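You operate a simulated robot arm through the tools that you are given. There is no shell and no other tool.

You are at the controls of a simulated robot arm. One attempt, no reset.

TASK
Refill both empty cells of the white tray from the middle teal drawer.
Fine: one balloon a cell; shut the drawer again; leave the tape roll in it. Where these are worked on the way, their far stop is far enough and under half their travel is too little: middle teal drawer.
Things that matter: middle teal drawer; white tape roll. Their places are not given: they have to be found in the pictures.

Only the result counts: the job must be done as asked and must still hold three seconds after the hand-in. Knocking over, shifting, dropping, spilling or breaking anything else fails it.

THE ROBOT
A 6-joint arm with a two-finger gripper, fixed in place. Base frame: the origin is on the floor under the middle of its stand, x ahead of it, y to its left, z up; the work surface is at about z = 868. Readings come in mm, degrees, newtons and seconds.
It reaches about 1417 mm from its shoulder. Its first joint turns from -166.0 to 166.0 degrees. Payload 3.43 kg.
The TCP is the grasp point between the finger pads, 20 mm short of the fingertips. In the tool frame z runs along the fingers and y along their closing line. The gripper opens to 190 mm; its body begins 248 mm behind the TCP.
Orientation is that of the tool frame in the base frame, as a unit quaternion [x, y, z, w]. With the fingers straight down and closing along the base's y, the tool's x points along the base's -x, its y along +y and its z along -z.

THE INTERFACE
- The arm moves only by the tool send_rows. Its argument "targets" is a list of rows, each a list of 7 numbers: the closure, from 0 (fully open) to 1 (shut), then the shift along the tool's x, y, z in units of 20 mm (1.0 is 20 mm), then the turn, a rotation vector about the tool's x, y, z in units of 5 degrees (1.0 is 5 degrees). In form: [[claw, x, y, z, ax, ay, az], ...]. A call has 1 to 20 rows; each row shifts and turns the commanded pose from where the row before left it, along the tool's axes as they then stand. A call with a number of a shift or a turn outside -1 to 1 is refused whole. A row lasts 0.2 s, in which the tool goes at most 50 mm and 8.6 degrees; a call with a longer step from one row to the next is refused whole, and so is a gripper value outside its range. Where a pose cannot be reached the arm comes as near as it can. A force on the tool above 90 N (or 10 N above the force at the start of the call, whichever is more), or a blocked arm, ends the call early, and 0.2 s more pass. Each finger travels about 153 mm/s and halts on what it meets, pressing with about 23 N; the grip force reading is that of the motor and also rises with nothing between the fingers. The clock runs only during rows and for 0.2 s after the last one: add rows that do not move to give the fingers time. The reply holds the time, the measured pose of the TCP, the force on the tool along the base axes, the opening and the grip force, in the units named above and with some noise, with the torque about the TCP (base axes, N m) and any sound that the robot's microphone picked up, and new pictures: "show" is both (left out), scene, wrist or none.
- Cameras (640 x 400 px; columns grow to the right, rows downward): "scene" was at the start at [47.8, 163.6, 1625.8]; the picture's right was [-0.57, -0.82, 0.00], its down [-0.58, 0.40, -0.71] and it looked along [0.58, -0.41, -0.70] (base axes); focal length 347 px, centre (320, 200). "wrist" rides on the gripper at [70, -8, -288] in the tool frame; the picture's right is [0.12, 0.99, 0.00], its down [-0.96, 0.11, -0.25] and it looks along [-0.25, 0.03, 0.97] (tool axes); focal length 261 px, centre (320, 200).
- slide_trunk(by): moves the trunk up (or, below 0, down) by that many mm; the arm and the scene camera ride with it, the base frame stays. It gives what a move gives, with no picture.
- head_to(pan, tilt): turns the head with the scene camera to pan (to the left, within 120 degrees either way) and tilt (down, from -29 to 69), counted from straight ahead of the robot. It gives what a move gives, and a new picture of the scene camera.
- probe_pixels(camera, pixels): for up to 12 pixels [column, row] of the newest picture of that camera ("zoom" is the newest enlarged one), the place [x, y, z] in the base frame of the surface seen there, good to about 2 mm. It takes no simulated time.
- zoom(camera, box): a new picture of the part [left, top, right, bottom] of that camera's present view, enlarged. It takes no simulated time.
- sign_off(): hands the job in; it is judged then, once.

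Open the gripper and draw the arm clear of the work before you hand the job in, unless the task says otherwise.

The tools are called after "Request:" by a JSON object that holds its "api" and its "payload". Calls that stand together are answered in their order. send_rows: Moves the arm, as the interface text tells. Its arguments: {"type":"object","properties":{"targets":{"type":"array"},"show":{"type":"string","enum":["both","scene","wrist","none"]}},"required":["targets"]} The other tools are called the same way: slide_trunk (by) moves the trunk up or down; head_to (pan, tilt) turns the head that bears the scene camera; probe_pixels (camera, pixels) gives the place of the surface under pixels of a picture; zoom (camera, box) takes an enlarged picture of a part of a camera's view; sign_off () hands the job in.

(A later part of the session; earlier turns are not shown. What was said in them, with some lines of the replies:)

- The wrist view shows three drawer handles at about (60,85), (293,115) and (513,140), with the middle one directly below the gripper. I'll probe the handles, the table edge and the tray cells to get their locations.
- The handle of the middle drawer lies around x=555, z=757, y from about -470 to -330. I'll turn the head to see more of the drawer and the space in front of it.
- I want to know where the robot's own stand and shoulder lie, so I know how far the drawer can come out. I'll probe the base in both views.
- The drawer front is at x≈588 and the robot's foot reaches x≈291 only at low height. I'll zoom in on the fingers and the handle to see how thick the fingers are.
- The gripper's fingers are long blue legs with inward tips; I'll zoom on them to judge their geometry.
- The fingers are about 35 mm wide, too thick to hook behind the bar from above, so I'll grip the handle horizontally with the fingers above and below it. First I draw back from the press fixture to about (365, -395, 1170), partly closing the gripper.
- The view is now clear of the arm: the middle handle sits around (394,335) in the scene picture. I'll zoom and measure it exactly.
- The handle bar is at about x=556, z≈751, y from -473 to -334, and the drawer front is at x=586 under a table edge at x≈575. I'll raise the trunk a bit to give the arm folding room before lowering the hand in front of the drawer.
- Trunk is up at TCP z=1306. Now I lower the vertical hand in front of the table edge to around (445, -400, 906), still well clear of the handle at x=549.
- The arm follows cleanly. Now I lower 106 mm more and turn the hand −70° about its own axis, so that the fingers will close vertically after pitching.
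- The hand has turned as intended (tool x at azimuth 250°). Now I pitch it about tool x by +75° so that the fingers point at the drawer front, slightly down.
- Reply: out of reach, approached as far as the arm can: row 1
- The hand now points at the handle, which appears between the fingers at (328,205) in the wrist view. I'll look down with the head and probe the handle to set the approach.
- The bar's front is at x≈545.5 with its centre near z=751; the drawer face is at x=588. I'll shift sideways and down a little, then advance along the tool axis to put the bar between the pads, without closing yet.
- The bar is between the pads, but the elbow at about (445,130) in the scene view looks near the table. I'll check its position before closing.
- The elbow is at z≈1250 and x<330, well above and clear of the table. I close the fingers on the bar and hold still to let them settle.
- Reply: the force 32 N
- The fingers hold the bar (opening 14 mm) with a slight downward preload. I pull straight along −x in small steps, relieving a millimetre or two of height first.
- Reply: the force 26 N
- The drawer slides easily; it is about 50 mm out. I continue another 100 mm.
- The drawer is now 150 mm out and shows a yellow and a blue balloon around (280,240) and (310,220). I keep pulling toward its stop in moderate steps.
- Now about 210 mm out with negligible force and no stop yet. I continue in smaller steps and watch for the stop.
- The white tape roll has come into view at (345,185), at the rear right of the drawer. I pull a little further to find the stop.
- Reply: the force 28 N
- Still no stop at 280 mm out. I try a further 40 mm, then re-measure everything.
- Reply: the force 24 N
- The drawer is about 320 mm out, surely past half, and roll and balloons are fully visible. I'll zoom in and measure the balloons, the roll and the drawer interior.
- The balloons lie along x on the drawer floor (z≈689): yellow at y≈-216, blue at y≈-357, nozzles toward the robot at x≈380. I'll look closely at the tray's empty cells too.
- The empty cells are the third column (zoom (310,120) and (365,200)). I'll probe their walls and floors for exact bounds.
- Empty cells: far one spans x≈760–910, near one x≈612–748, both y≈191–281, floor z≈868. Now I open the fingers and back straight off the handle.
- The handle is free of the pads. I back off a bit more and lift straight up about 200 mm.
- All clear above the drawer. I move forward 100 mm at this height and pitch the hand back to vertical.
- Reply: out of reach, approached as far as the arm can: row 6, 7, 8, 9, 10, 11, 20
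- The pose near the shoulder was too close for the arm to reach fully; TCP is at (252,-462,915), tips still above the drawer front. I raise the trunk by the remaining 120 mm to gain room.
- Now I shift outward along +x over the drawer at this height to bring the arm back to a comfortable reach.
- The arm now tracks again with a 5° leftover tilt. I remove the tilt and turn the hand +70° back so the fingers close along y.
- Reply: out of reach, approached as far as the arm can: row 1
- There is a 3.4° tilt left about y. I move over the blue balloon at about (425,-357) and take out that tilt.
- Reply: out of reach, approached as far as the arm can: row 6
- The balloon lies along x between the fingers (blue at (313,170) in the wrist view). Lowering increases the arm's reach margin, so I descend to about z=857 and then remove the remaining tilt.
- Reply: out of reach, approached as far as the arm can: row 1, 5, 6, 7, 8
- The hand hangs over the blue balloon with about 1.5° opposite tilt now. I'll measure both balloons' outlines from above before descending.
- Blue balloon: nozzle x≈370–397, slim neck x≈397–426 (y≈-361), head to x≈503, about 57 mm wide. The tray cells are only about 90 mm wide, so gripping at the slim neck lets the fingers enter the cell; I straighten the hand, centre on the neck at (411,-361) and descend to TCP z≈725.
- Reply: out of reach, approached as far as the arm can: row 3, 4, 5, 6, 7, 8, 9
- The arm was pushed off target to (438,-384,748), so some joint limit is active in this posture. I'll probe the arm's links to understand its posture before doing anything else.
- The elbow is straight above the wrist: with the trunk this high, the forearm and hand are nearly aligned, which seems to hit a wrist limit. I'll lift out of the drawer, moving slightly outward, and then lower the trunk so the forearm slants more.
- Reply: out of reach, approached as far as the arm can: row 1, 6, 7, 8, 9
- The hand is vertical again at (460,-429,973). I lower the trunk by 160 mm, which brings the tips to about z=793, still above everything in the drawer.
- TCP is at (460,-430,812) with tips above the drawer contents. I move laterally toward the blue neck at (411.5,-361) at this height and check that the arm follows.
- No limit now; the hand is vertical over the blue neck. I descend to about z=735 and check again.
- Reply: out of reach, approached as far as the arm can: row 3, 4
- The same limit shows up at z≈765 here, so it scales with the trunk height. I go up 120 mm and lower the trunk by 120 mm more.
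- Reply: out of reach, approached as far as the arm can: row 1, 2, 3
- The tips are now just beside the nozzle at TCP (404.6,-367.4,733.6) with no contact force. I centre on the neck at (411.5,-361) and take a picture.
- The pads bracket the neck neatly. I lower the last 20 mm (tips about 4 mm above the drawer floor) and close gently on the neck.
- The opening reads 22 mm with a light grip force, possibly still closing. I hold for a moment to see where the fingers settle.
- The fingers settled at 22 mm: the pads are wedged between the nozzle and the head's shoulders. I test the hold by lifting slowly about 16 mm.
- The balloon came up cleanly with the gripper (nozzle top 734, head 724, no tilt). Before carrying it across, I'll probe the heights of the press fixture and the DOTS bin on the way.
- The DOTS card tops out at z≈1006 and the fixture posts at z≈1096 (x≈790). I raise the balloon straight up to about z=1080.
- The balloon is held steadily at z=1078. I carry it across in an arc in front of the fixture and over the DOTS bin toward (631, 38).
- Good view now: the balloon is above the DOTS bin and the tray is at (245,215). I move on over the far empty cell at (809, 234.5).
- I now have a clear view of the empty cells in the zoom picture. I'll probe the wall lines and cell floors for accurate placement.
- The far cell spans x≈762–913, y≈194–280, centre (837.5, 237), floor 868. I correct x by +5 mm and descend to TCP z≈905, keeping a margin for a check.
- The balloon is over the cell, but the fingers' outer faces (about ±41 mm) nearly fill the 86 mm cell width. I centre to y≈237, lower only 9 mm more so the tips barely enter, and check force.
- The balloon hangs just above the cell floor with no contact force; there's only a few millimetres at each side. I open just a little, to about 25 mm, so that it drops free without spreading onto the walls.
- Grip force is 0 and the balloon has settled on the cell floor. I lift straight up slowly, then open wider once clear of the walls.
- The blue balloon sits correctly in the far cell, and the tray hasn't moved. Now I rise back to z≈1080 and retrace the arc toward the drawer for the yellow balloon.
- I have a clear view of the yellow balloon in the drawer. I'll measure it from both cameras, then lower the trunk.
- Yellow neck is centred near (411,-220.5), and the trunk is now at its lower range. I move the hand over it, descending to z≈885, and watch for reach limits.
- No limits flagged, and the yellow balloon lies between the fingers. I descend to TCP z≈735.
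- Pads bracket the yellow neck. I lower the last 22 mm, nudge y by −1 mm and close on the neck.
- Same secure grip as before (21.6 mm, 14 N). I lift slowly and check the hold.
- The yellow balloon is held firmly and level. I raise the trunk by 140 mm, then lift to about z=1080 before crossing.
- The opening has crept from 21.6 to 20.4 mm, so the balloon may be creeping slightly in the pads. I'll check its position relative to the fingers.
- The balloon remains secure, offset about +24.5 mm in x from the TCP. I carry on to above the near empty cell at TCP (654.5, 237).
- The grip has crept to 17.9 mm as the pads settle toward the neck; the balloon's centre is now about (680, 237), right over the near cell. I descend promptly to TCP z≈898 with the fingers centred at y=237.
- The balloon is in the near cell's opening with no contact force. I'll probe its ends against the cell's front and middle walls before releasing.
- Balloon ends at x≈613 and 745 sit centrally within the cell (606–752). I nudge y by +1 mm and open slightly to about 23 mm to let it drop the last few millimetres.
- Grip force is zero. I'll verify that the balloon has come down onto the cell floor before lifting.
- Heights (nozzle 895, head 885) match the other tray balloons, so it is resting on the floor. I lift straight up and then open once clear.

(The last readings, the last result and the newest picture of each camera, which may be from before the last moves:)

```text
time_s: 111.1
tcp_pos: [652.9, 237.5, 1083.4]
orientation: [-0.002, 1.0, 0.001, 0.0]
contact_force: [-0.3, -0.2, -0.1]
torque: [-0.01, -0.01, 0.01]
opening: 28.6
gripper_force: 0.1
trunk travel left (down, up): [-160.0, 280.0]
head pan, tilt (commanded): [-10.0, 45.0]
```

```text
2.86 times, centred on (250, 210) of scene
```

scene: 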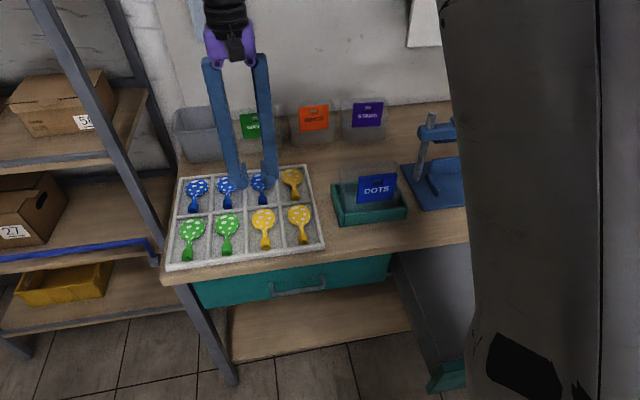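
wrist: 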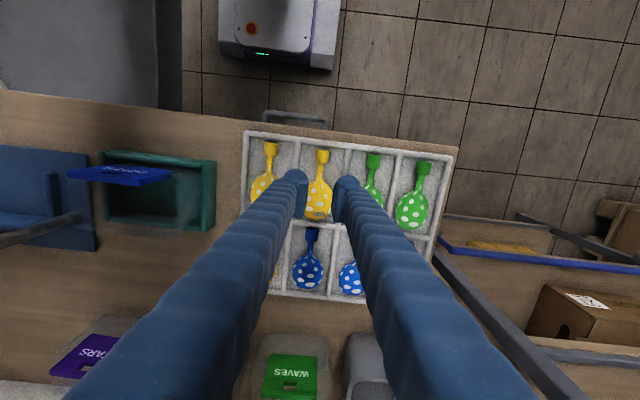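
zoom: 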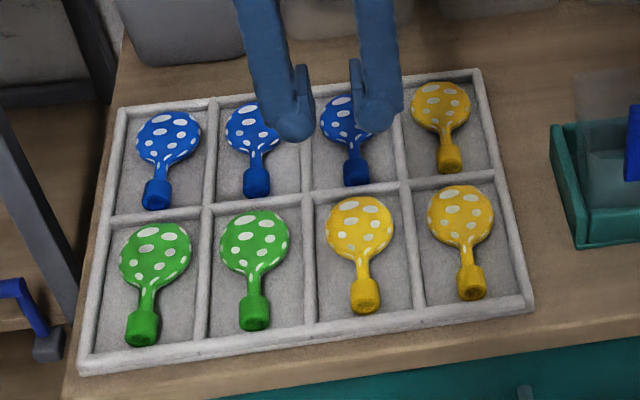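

Both cells are now filled correctly and the tray is undisturbed. Next I close the fingers and travel back over the drawer side to get in front of the handle for pushing the drawer shut.

Request:
{"api": "send_rows", "payload": {"targets": [[0.9, 0.1, -0.975, 0, 0, 0, 0], [1.0, 0.1, -0.975, 0, 0, 0, 0], [1.0, 0.1, -0.975, 0, 0, 0, 0], [1.0, 0.1, -0.975, 0, 0, 0, 0], [1.0, 0.1, -0.975, 0, 0, 0, 0], [1.0, 0.1, -0.975, 0, 0, 0, 0], [1.0, 0.1, -0.975, 0, 0, 0, 0], [1.0, 0.1, -0.975, 0, 0, 0, 0], [1.0, 0.1, -0.975, 0, 0, 0, 0], [1.0, 0.1, -0.975, 0, 0, 0, 0], [1.0, 0.35, -1, 0, 0, 0, 0], [1.0, 0.35, -1, 0, 0, 0, 0], [1.0, 0.35, -1, 0, 0, 0, 0], [1.0, 0.35, -1, 0, 0, 0, 0], [1.0, 0.35, -1, 0, 0, 0, 0], [1.0, 0.35, -1, 0, 0, 0, 0], [1.0, 0.35, -1, 0, 0, 0, 0], [1.0, 0.35, -1, 0, 0, 0, 0], [1.0, 0.35, -1, 0, 0, 0, 0], [1.0, 0.35, -1, 0, 0, 0, 0]], "show": "none"}}

Request:
{"api": "send_rows", "payload": {"targets": [[1.0, 0.75, -1, 0, 0, 0, 0], [1.0, 0.75, -1, 0, 0, 0, 0], [1.0, 0.75, -1, 0, 0, 0, 0], [1.0, 0.75, -1, 0, 0, 0, 0], [1.0, 0.75, -1, 0, 0, 0, 0], [1.0, 0.75, -1, 0, 0, 0, 0], [1.0, 0.75, -1, 0, 0, 0, 0], [1.0, 0.75, -1, 0, 0, 0, 0], [1.0, 0.75, -1, 0, 0, 0, 0], [1.0, 0.75, -1, 0, 0, 0, 0], [1.0, 0.8, -0.8, 0, 0, 0, 0], [1.0, 0.8, -0.8, 0, 0, 0, 0], [1.0, 0.8, -0.8, 0, 0, 0, 0], [1.0, 0.8, -0.8, 0, 0, 0, 0], [1.0, 0.8, -0.8, 0, 0, 0, 0], [1.0, 0.8, -0.8, 0, 0, 0, 0]]}}

Request:
{"api": "head_to", "payload": {"pan": -45, "tilt": 48}}

```text
time_s: 115.3
tcp_pos: [563.6, -157.9, 1084.0]
orientation: [-0.002, 1.0, 0.0, -0.002]
contact_force: [0.3, -0.1, 0.0]
torque: [-0.02, -0.04, 0.02]
opening: 0.2
gripper_force: 23.2
trunk travel left (down, up): [-160.0, 280.0]
head pan, tilt (commanded): [-10.0, 45.0]
```

```text
time_s: 118.7
tcp_pos: [320.0, -454.5, 1085.9]
orientation: [-0.001, 1.0, 0.0, -0.002]
contact_force: [0.4, 0.3, 0.1]
torque: [-0.02, -0.01, 0.0]
opening: 0.2
gripper_force: 23.3
trunk travel left (down, up): [-160.0, 280.0]
head pan, tilt (commanded): [-10.0, 45.0]
```

scene: 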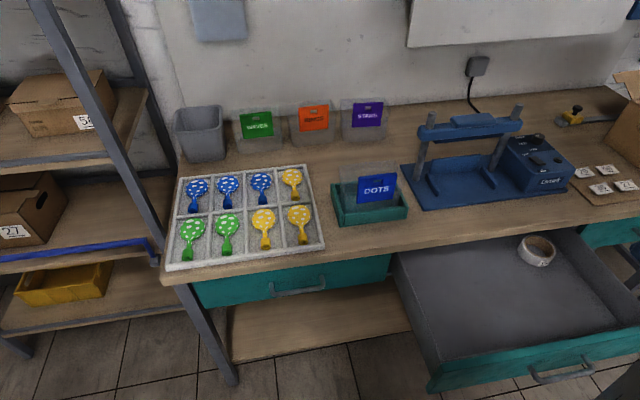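
wrist: 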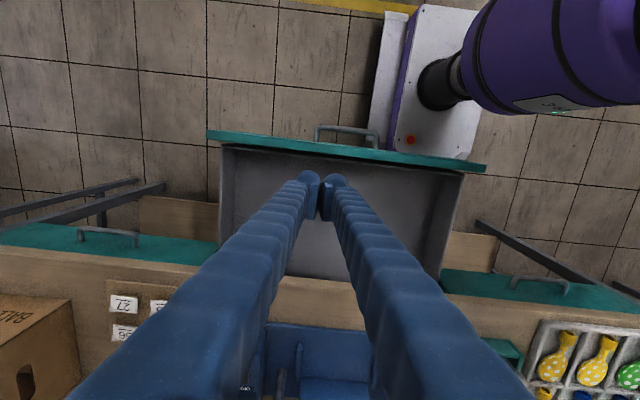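

```text
time_s: 119.7
tcp_pos: [318.9, -453.2, 1084.1]
orientation: [-0.002, 1.0, 0.0, -0.003]
contact_force: [0.6, -0.2, -0.4]
torque: [0.0, 0.01, -0.01]
opening: 0.2
gripper_force: 23.0
trunk travel left (down, up): [-160.0, 280.0]
head pan, tilt (commanded): [-45.0, 48.0]
```

scene: 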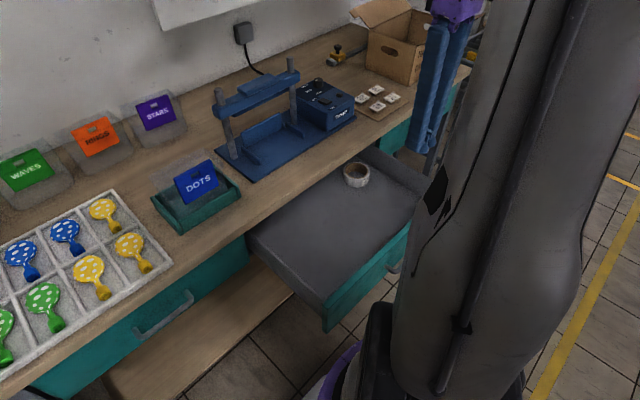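

In the wrist view the handle is at about (347,128) and the drawer front at (340,150). I'll probe them to set the pushing position.

Request:
{"api": "probe_pixels", "payload": {"camera": "wrist", "pixels": [[317, 130], [330, 127], [347, 129], [365, 131], [378, 137], [345, 147], [345, 152], [230, 135], [470, 166], [240, 145], [260, 140]]}}

Request:
{"api": "zoom", "payload": {"camera": "wrist", "box": [220, 100, 420, 200]}}

```text
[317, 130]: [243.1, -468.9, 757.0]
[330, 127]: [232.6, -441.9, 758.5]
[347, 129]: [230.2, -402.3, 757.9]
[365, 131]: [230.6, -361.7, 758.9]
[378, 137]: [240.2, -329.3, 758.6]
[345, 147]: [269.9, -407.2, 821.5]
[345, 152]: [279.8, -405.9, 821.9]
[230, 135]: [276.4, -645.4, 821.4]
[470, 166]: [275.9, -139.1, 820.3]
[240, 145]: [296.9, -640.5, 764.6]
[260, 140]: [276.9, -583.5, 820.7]
```

```text
3.20 times, centred on (320, 150) of wrist
```

zoom: 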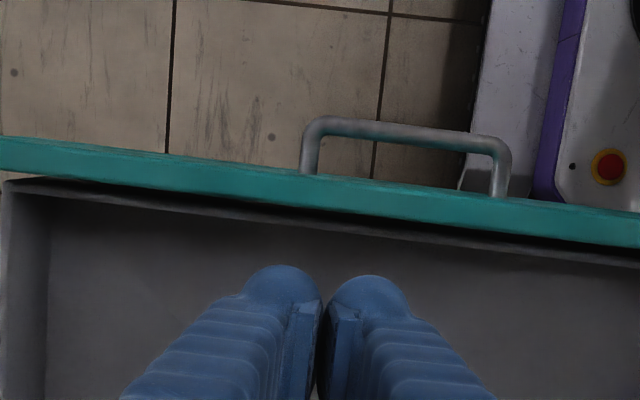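

The bar's front is at x≈225 and the panel top at z=821. I move back to x≈188, y≈-440 at this height, in front of the handle.

Request:
{"api": "send_rows", "payload": {"targets": [[1.0, 0.93, 0.08, 0, 0, 0, 0], [1.0, 0.93, 0.08, 0, 0, 0, 0], [1.0, 0.93, 0.08, 0, 0, 0, 0], [1.0, 0.93, 0.08, 0, 0, 0, 0], [1.0, 0.93, 0.08, 0, 0, 0, 0], [1.0, 0.93, 0.08, 0, 0, 0, 0], [1.0, 0.93, 0.08, 0, 0, 0, 0], [1.0, 0, 0, 0, 0, 0, 0]]}}

```text
time_s: 121.5
tcp_pos: [188.0, -444.8, 1085.1]
orientation: [-0.001, 1.0, 0.0, -0.002]
contact_force: [0.0, -0.3, 0.9]
torque: [0.02, -0.03, -0.01]
opening: 0.0
gripper_force: 23.2
trunk travel left (down, up): [-160.0, 280.0]
head pan, tilt (commanded): [-45.0, 48.0]
```

scene: 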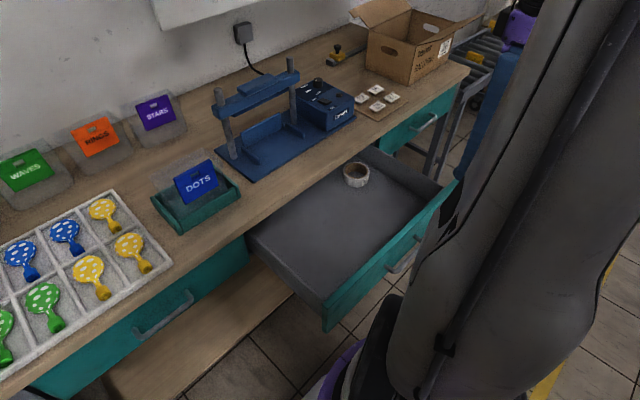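
wrist: 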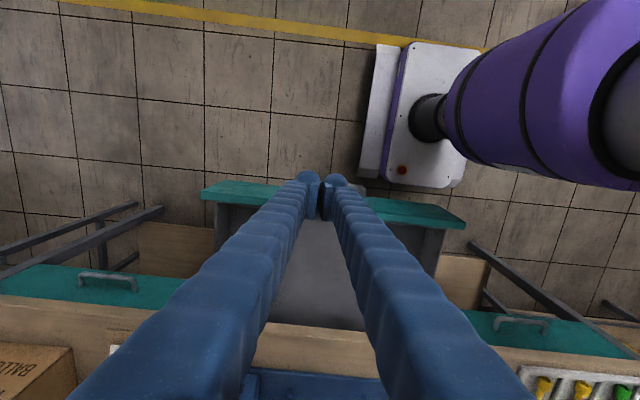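

The pose is reached cleanly. I lower the trunk by 140 mm, then bring the closed fingers down in front of the handle bar.

Request:
{"api": "slide_trunk", "payload": {"by": -140}}

Request:
{"api": "send_rows", "payload": {"targets": [[1.0, 0, 0, 1, 0, 0, 0], [1.0, 0, 0, 1, 0, 0, 0], [1.0, 0, 0, 1, 0, 0, 0], [1.0, 0, 0, 1, 0, 0, 0], [1.0, 0, 0, 1, 0, 0, 0], [1.0, 0, 0, 0, 0, 0, 0]]}}

```text
time_s: 123.2
tcp_pos: [190.1, -444.0, 943.5]
orientation: [-0.002, 1.0, 0.0, -0.002]
contact_force: [-0.3, -0.6, 0.1]
torque: [0.0, -0.02, 0.03]
opening: 0.0
gripper_force: 22.9
trunk travel left (down, up): [-20.0, 420.0]
head pan, tilt (commanded): [-45.0, 48.0]
```

```text
time_s: 124.6
tcp_pos: [188.4, -445.6, 842.8]
orientation: [-0.001, 1.0, 0.0, -0.001]
contact_force: [0.2, -0.7, 0.8]
torque: [0.03, 0.05, -0.01]
opening: 0.1
gripper_force: 23.0
trunk travel left (down, up): [-20.0, 420.0]
head pan, tilt (commanded): [-45.0, 48.0]
```

scene: 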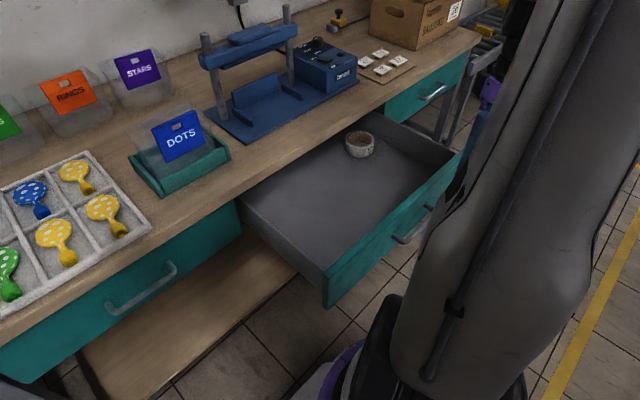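
wrist: 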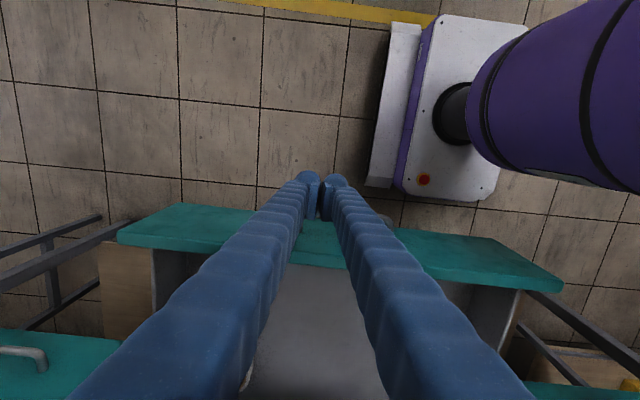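

All clear. I go down to TCP z≈755 so that the tips reach below the bar.

Request:
{"api": "send_rows", "payload": {"targets": [[1.0, 0, 0, 1, 0, 0, 0], [1.0, 0, 0, 1, 0, 0, 0], [1.0, 0, 0, 1, 0, 0, 0], [1.0, 0, 0, 1, 0, 0, 0], [1.0, 0, 0, 0.4, 0, 0, 0], [1.0, 0, 0, 0, 0, 0, 0]]}}

```text
time_s: 126.0
tcp_pos: [187.1, -444.4, 755.2]
orientation: [-0.002, 1.0, -0.001, -0.001]
contact_force: [0.3, 0.2, 0.9]
torque: [0.01, -0.02, 0.0]
opening: 0.0
gripper_force: 22.4
trunk travel left (down, up): [-20.0, 420.0]
head pan, tilt (commanded): [-45.0, 48.0]
```

scene: 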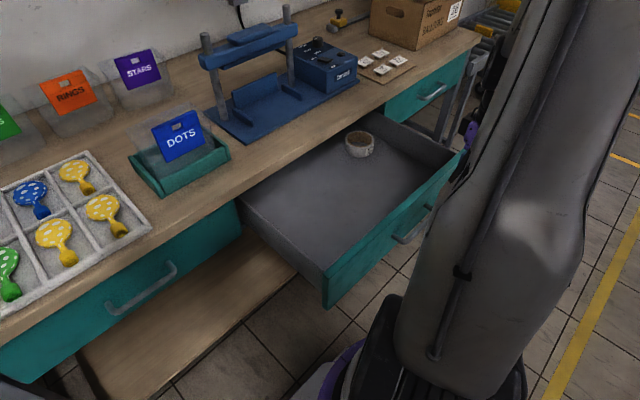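
wrist: 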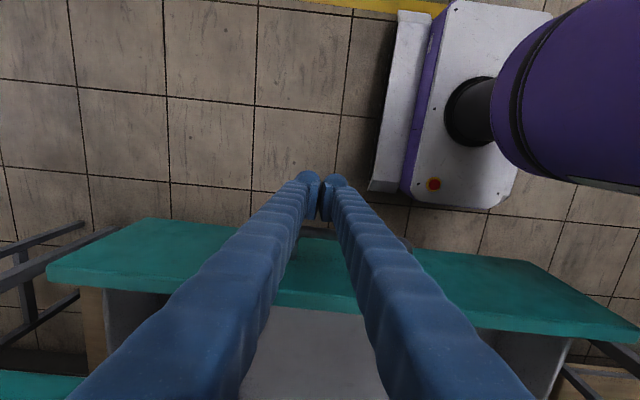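

Fingertips are in front of the bar. I shift slightly toward the handle's middle and start pushing in +x gently.

Request:
{"api": "send_rows", "payload": {"targets": [[1.0, -0.2, 0.5, 0, 0, 0, 0], [1.0, -0.3, 0.5, 0, 0, 0, 0], [1.0, -0.4, 0, 0, 0, 0, 0], [1.0, -0.5, 0, 0, 0, 0, 0], [1.0, -0.5, 0, 0, 0, 0, 0], [1.0, -0.5, 0, 0, 0, 0, 0], [1.0, -0.5, 0, 0, 0, 0, 0]]}}

```text
time_s: 127.6
tcp_pos: [245.2, -424.6, 755.2]
orientation: [-0.001, 1.0, -0.001, -0.002]
contact_force: [0.6, -0.5, -0.5]
torque: [-0.02, 0.0, 0.04]
opening: 0.2
gripper_force: 23.3
trunk travel left (down, up): [-20.0, 420.0]
head pan, tilt (commanded): [-45.0, 48.0]
```

scene: 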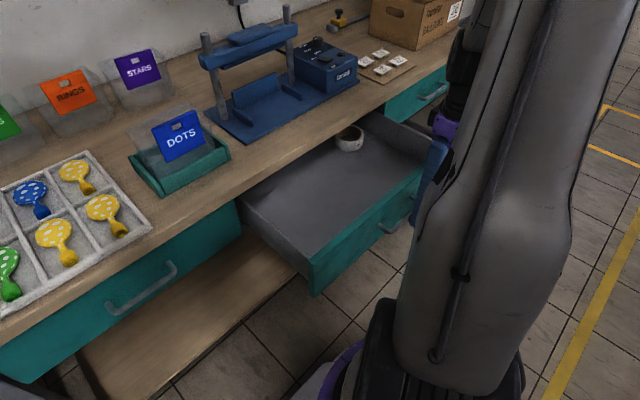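
wrist: 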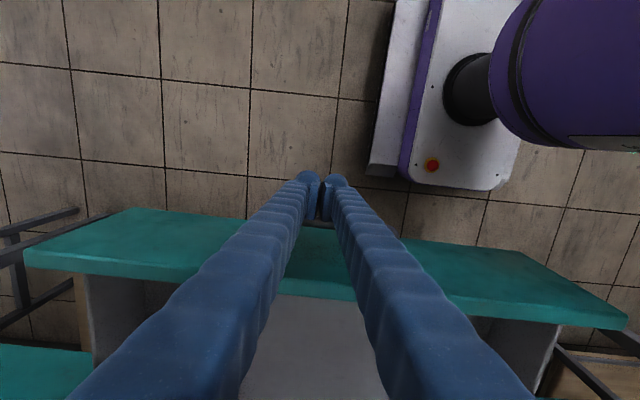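

The drawer is moving in with little force. I continue pushing at the same slow pace.

Request:
{"api": "send_rows", "payload": {"targets": [[1.0, -0.5, 0, 0, 0, 0, 0], [1.0, -0.5, 0, 0, 0, 0, 0], [1.0, -0.5, 0, 0, 0, 0, 0], [1.0, -0.5, 0, 0, 0, 0, 0], [1.0, -0.5, 0, 0, 0, 0, 0], [1.0, -0.5, 0, 0, 0, 0, 0], [1.0, -0.5, 0, 0, 0, 0, 0], [1.0, -0.5, 0, 0, 0, 0, 0], [1.0, -0.5, 0, 0, 0, 0, 0], [1.0, -0.5, 0, 0, 0, 0, 0], [1.0, -0.5, 0, 0, 0, 0, 0], [1.0, -0.5, 0, 0, 0, 0, 0], [1.0, -0.5, 0, 0, 0, 0, 0], [1.0, -0.5, 0, 0, 0, 0, 0]]}}

```text
time_s: 130.6
tcp_pos: [387.7, -423.7, 755.9]
orientation: [-0.001, 1.0, 0.0, -0.002]
contact_force: [0.0, -1.4, 0.2]
torque: [0.02, 0.0, -0.03]
opening: 0.0
gripper_force: 34.2
trunk travel left (down, up): [-20.0, 420.0]
head pan, tilt (commanded): [-45.0, 48.0]
```

scene: 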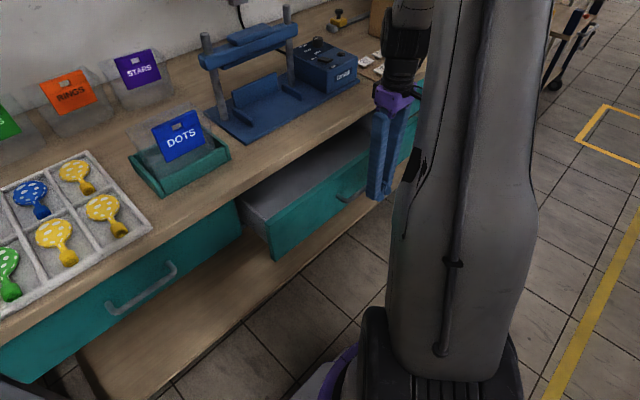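
wrist: 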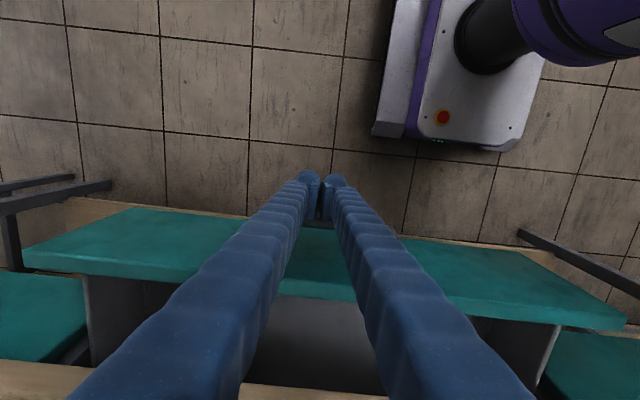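

The drawer is more than half shut. I keep pushing, with slower steps towards the end.

Request:
{"api": "send_rows", "payload": {"targets": [[1.0, -0.5, 0, 0, 0, 0, 0], [1.0, -0.5, 0, 0, 0, 0, 0], [1.0, -0.5, 0, 0, 0, 0, 0], [1.0, -0.5, 0, 0, 0, 0, 0], [1.0, -0.5, 0, 0, 0, 0, 0], [1.0, -0.5, 0, 0, 0, 0, 0], [1.0, -0.5, 0, 0, 0, 0, 0], [1.0, -0.5, 0, 0, 0, 0, 0], [1.0, -0.5, 0, 0, 0, 0, 0], [1.0, -0.4, 0, 0, 0, 0, 0], [1.0, -0.4, 0, 0, 0, 0, 0]]}}

```text
time_s: 133.0
tcp_pos: [492.4, -425.0, 754.6]
orientation: [-0.001, 1.0, 0.001, -0.003]
contact_force: [-0.1, 0.1, 0.6]
torque: [-0.01, 0.0, 0.01]
opening: 0.1
gripper_force: 34.1
trunk travel left (down, up): [-20.0, 420.0]
head pan, tilt (commanded): [-45.0, 48.0]
```

scene: 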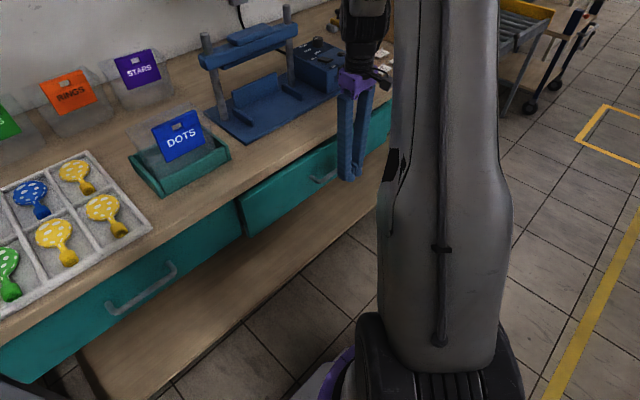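
wrist: 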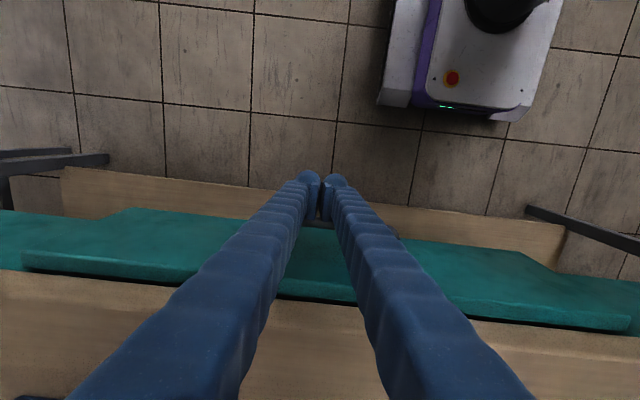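

About 35 mm remain. I push the next 30 mm in small steps, then check.

Request:
{"api": "send_rows", "payload": {"targets": [[1.0, -0.3, 0, 0, 0, 0, 0], [1.0, -0.3, 0, 0, 0, 0, 0], [1.0, -0.3, 0, 0, 0, 0, 0], [1.0, -0.3, 0, 0, 0, 0, 0], [1.0, -0.3, 0, 0, 0, 0, 0]]}}

Request:
{"api": "zoom", "payload": {"camera": "scene", "box": [200, 120, 420, 270]}}

```text
time_s: 134.2
tcp_pos: [520.5, -421.6, 754.1]
orientation: [-0.002, 1.0, 0.001, -0.004]
contact_force: [-12.3, -1.3, -0.3]
torque: [0.07, 0.09, -0.03]
opening: 6.0
gripper_force: 34.2
trunk travel left (down, up): [-20.0, 420.0]
head pan, tilt (commanded): [-45.0, 48.0]
```

scene: 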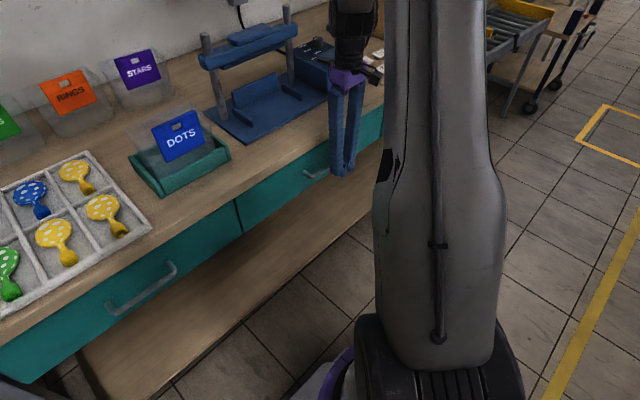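
wrist: 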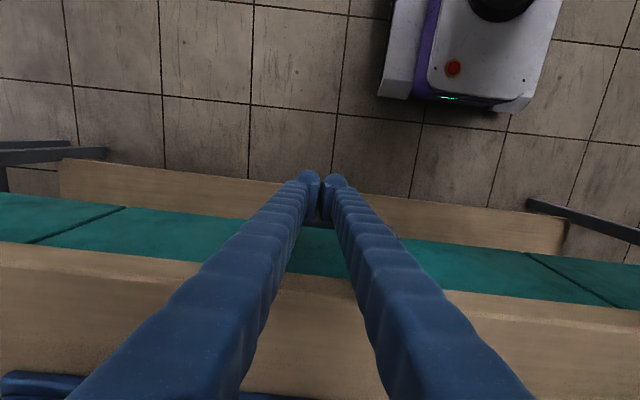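

```text
2.67 times, centred on (310, 195) of scene
```

zoom: 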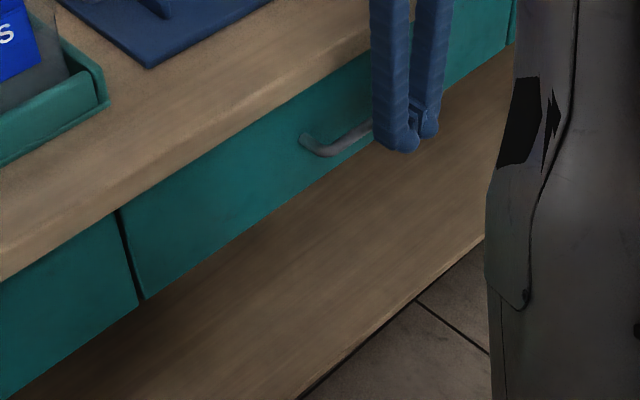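

A 12 N reaction shows the drawer is at its stop, and its face looks flush. I'll probe the faces of the middle and neighbouring drawers to confirm.

Request:
{"api": "probe_pixels", "payload": {"camera": "zoom", "pixels": [[180, 230], [240, 190], [90, 270], [60, 290], [310, 145], [345, 140], [300, 110], [490, 40]]}}

Request:
{"api": "probe_pixels", "payload": {"camera": "wrist", "pixels": [[150, 225], [200, 235], [50, 215], [480, 260], [600, 275], [560, 262]]}}

```text
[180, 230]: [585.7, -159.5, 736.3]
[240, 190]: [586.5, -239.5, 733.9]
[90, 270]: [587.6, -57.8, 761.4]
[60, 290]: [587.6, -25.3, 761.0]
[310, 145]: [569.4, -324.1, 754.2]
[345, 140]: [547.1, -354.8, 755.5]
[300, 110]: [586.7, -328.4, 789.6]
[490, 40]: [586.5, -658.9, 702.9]
```

```text
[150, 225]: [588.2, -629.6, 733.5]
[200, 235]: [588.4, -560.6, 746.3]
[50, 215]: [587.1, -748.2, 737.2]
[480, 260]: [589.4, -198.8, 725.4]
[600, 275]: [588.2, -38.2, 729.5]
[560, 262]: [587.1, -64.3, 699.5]
```

The middle face (x≈586.5–588) is flush with its neighbours (≈587.5). I press 2 mm more to make sure it is seated, then back straight off.

Request:
{"api": "send_rows", "payload": {"targets": [[1.0, -0.1, 0, 0, 0, 0, 0], [1.0, 0, 0, 0, 0, 0, 0], [1.0, 0, 0, 0, 0, 0, 0]], "show": "none"}}

Request:
{"api": "send_rows", "payload": {"targets": [[1.0, 0.3, 0, 0, 0, 0, 0], [1.0, 0.5, 0, 0, 0, 0, 0], [1.0, 1, 0, 0, 0, 0, 0], [1.0, 1, 0, 0, 0, 0, 0], [1.0, 1, 0, 0, 0, 0, 0]]}}

```text
time_s: 135.0
tcp_pos: [521.0, -423.9, 752.7]
orientation: [-0.001, 1.0, 0.001, -0.004]
contact_force: [-39.5, -2.6, -10.2]
torque: [-0.06, 0.47, -0.15]
opening: 6.2
gripper_force: 34.2
trunk travel left (down, up): [-20.0, 420.0]
head pan, tilt (commanded): [-45.0, 48.0]
```

```text
time_s: 136.2
tcp_pos: [447.6, -425.6, 756.5]
orientation: [-0.001, 1.0, -0.001, -0.001]
contact_force: [-0.4, 0.5, 0.0]
torque: [-0.04, -0.02, -0.01]
opening: 0.1
gripper_force: 34.7
trunk travel left (down, up): [-20.0, 420.0]
head pan, tilt (commanded): [-45.0, 48.0]
```

scene: 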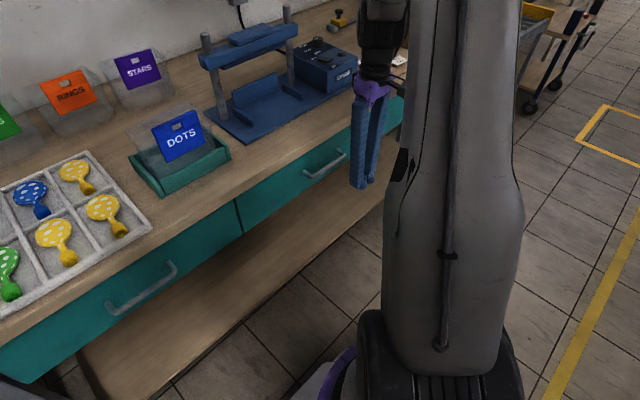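
wrist: 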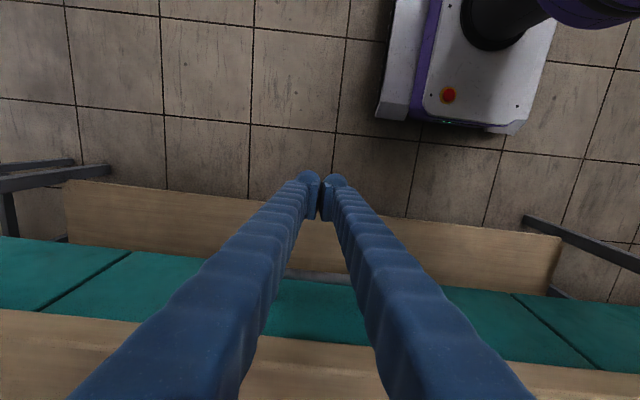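

The drawer stayed shut after a firm press to its stop. I raise the arm well clear and open the gripper.

Request:
{"api": "send_rows", "payload": {"targets": [[1.0, 0.3, 0, -1, 0, 0, 0], [1.0, 0.3, 0, -1, 0, 0, 0], [0.8, 0, 0, -1, 0, 0, 0], [0.6, 0, 0, -1, 0, 0, 0], [0.4, 0, 0, -1, 0, 0, 0], [0.2, 0, 0, -1, 0, 0, 0], [0.0, 0, 0, -1, 0, 0, 0], [0.0, 0, 0, -1, 0, 0, 0], [0.0, 0, 0, -1, 0, 0, 0], [0.0, 0, 0, -1, 0, 0, 0], [0.0, 0, 0, -1, 0, 0, 0], [0.0, 0, 0, -1, 0, 0, 0], [0.0, 0, 0, -1, 0, 0, 0], [0.0, 0, 0, -1, 0, 0, 0], [0.0, 0, 0, -1, 0, 0, 0], [0.0, 0, 0, -1, 0, 0, 0]]}}

Request:
{"api": "head_to", "payload": {"pan": -25, "tilt": 45}}

```text
time_s: 139.6
tcp_pos: [437.9, -423.2, 1074.8]
orientation: [-0.001, 1.0, 0.0, -0.003]
contact_force: [0.1, 0.9, 0.3]
torque: [0.02, -0.05, -0.01]
opening: 190.0
gripper_force: 0.0
trunk travel left (down, up): [-20.0, 420.0]
head pan, tilt (commanded): [-45.0, 48.0]
```

scene: 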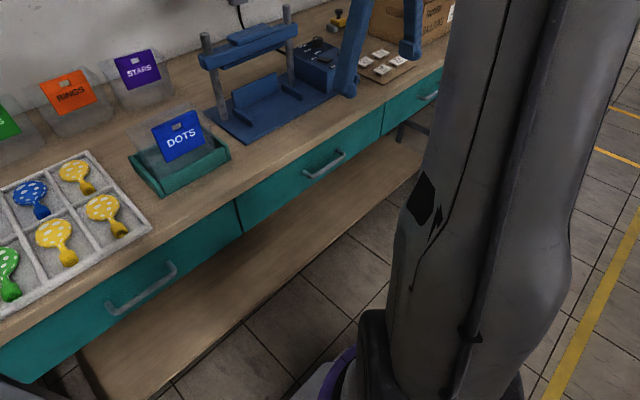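
wrist: 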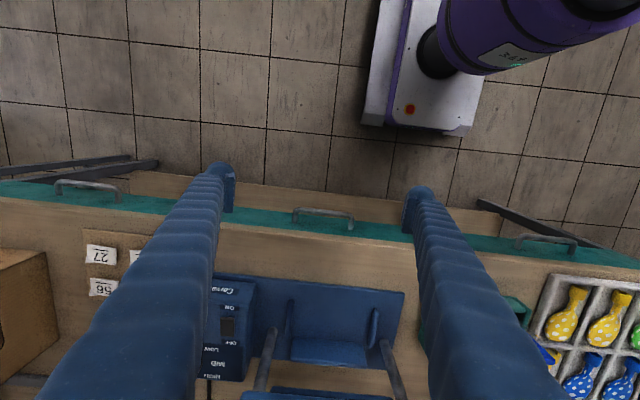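

```text
time_s: 140.4
tcp_pos: [438.8, -422.9, 1074.3]
orientation: [-0.001, 1.0, 0.0, -0.002]
contact_force: [-0.6, -0.5, -0.1]
torque: [0.01, -0.01, -0.02]
opening: 189.8
gripper_force: 0.0
trunk travel left (down, up): [-20.0, 420.0]
head pan, tilt (commanded): [-25.0, 45.0]
```

scene: 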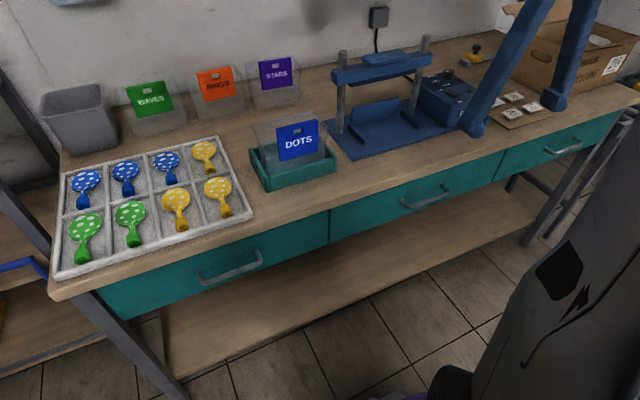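

The tray has eight balloons and the drawer appears flush. One last close look at the tray and the handle before handing in.

Request:
{"api": "zoom", "payload": {"camera": "scene", "box": [40, 120, 280, 280]}}

Request:
{"api": "probe_pixels", "payload": {"camera": "scene", "pixels": [[425, 202], [430, 185], [360, 225], [230, 268], [270, 250], [565, 150], [167, 163], [176, 205], [172, 180], [182, 228]]}}

```text
2.50 times, centred on (160, 200) of scene
```

zoom: 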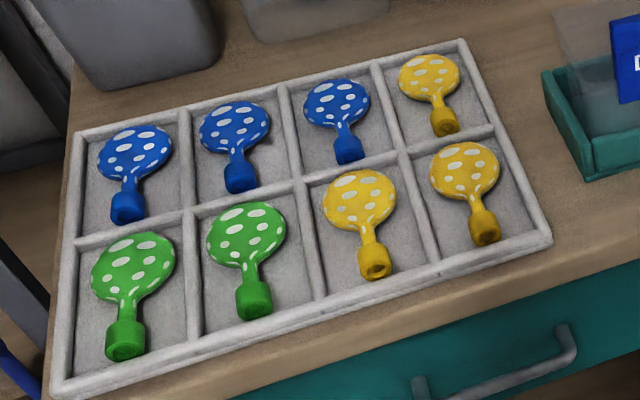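

```text
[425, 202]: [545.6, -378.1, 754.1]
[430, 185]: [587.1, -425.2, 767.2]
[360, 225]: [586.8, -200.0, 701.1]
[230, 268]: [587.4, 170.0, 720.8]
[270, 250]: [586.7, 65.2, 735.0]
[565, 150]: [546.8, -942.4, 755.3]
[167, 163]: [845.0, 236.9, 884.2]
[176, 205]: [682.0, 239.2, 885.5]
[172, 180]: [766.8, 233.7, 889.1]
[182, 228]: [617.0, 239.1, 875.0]
```

Both cells hold one balloon each. The middle drawer is back at its closed position (bar x≈545.6, face flush at 587), with the tape roll still inside. The arm is raised clear and the gripper is open, so I hand the job in.

Request:
{"api": "sign_off", "payload": {}}

```text
The job is handed in.
```

Both empty tray cells now hold one balloon each, taken from the middle teal drawer. The drawer is shut again with the white tape roll left inside, and I've handed the job in.

- **Tray:** the blue balloon is in the far empty cell and the yellow one in the near cell. Both sit at the same height as the other six, and I saw no shift in the tray.
- **Drawer:** I pulled it out about 320 mm without feeling its far stop, so I'm assuming that is past half its travel. I then pushed it back until it met its stop, and its face is level with the neighbouring drawers to within about 1 mm.
- **Tape roll:** it was still in the drawer when I last saw inside, as I began pushing it shut. I didn't handle it.
- **Arm:** it is raised clear of the work with the gripper fully open.

The yellow balloon crept a few millimetres in the grip on the way across. It still landed centred in its cell.
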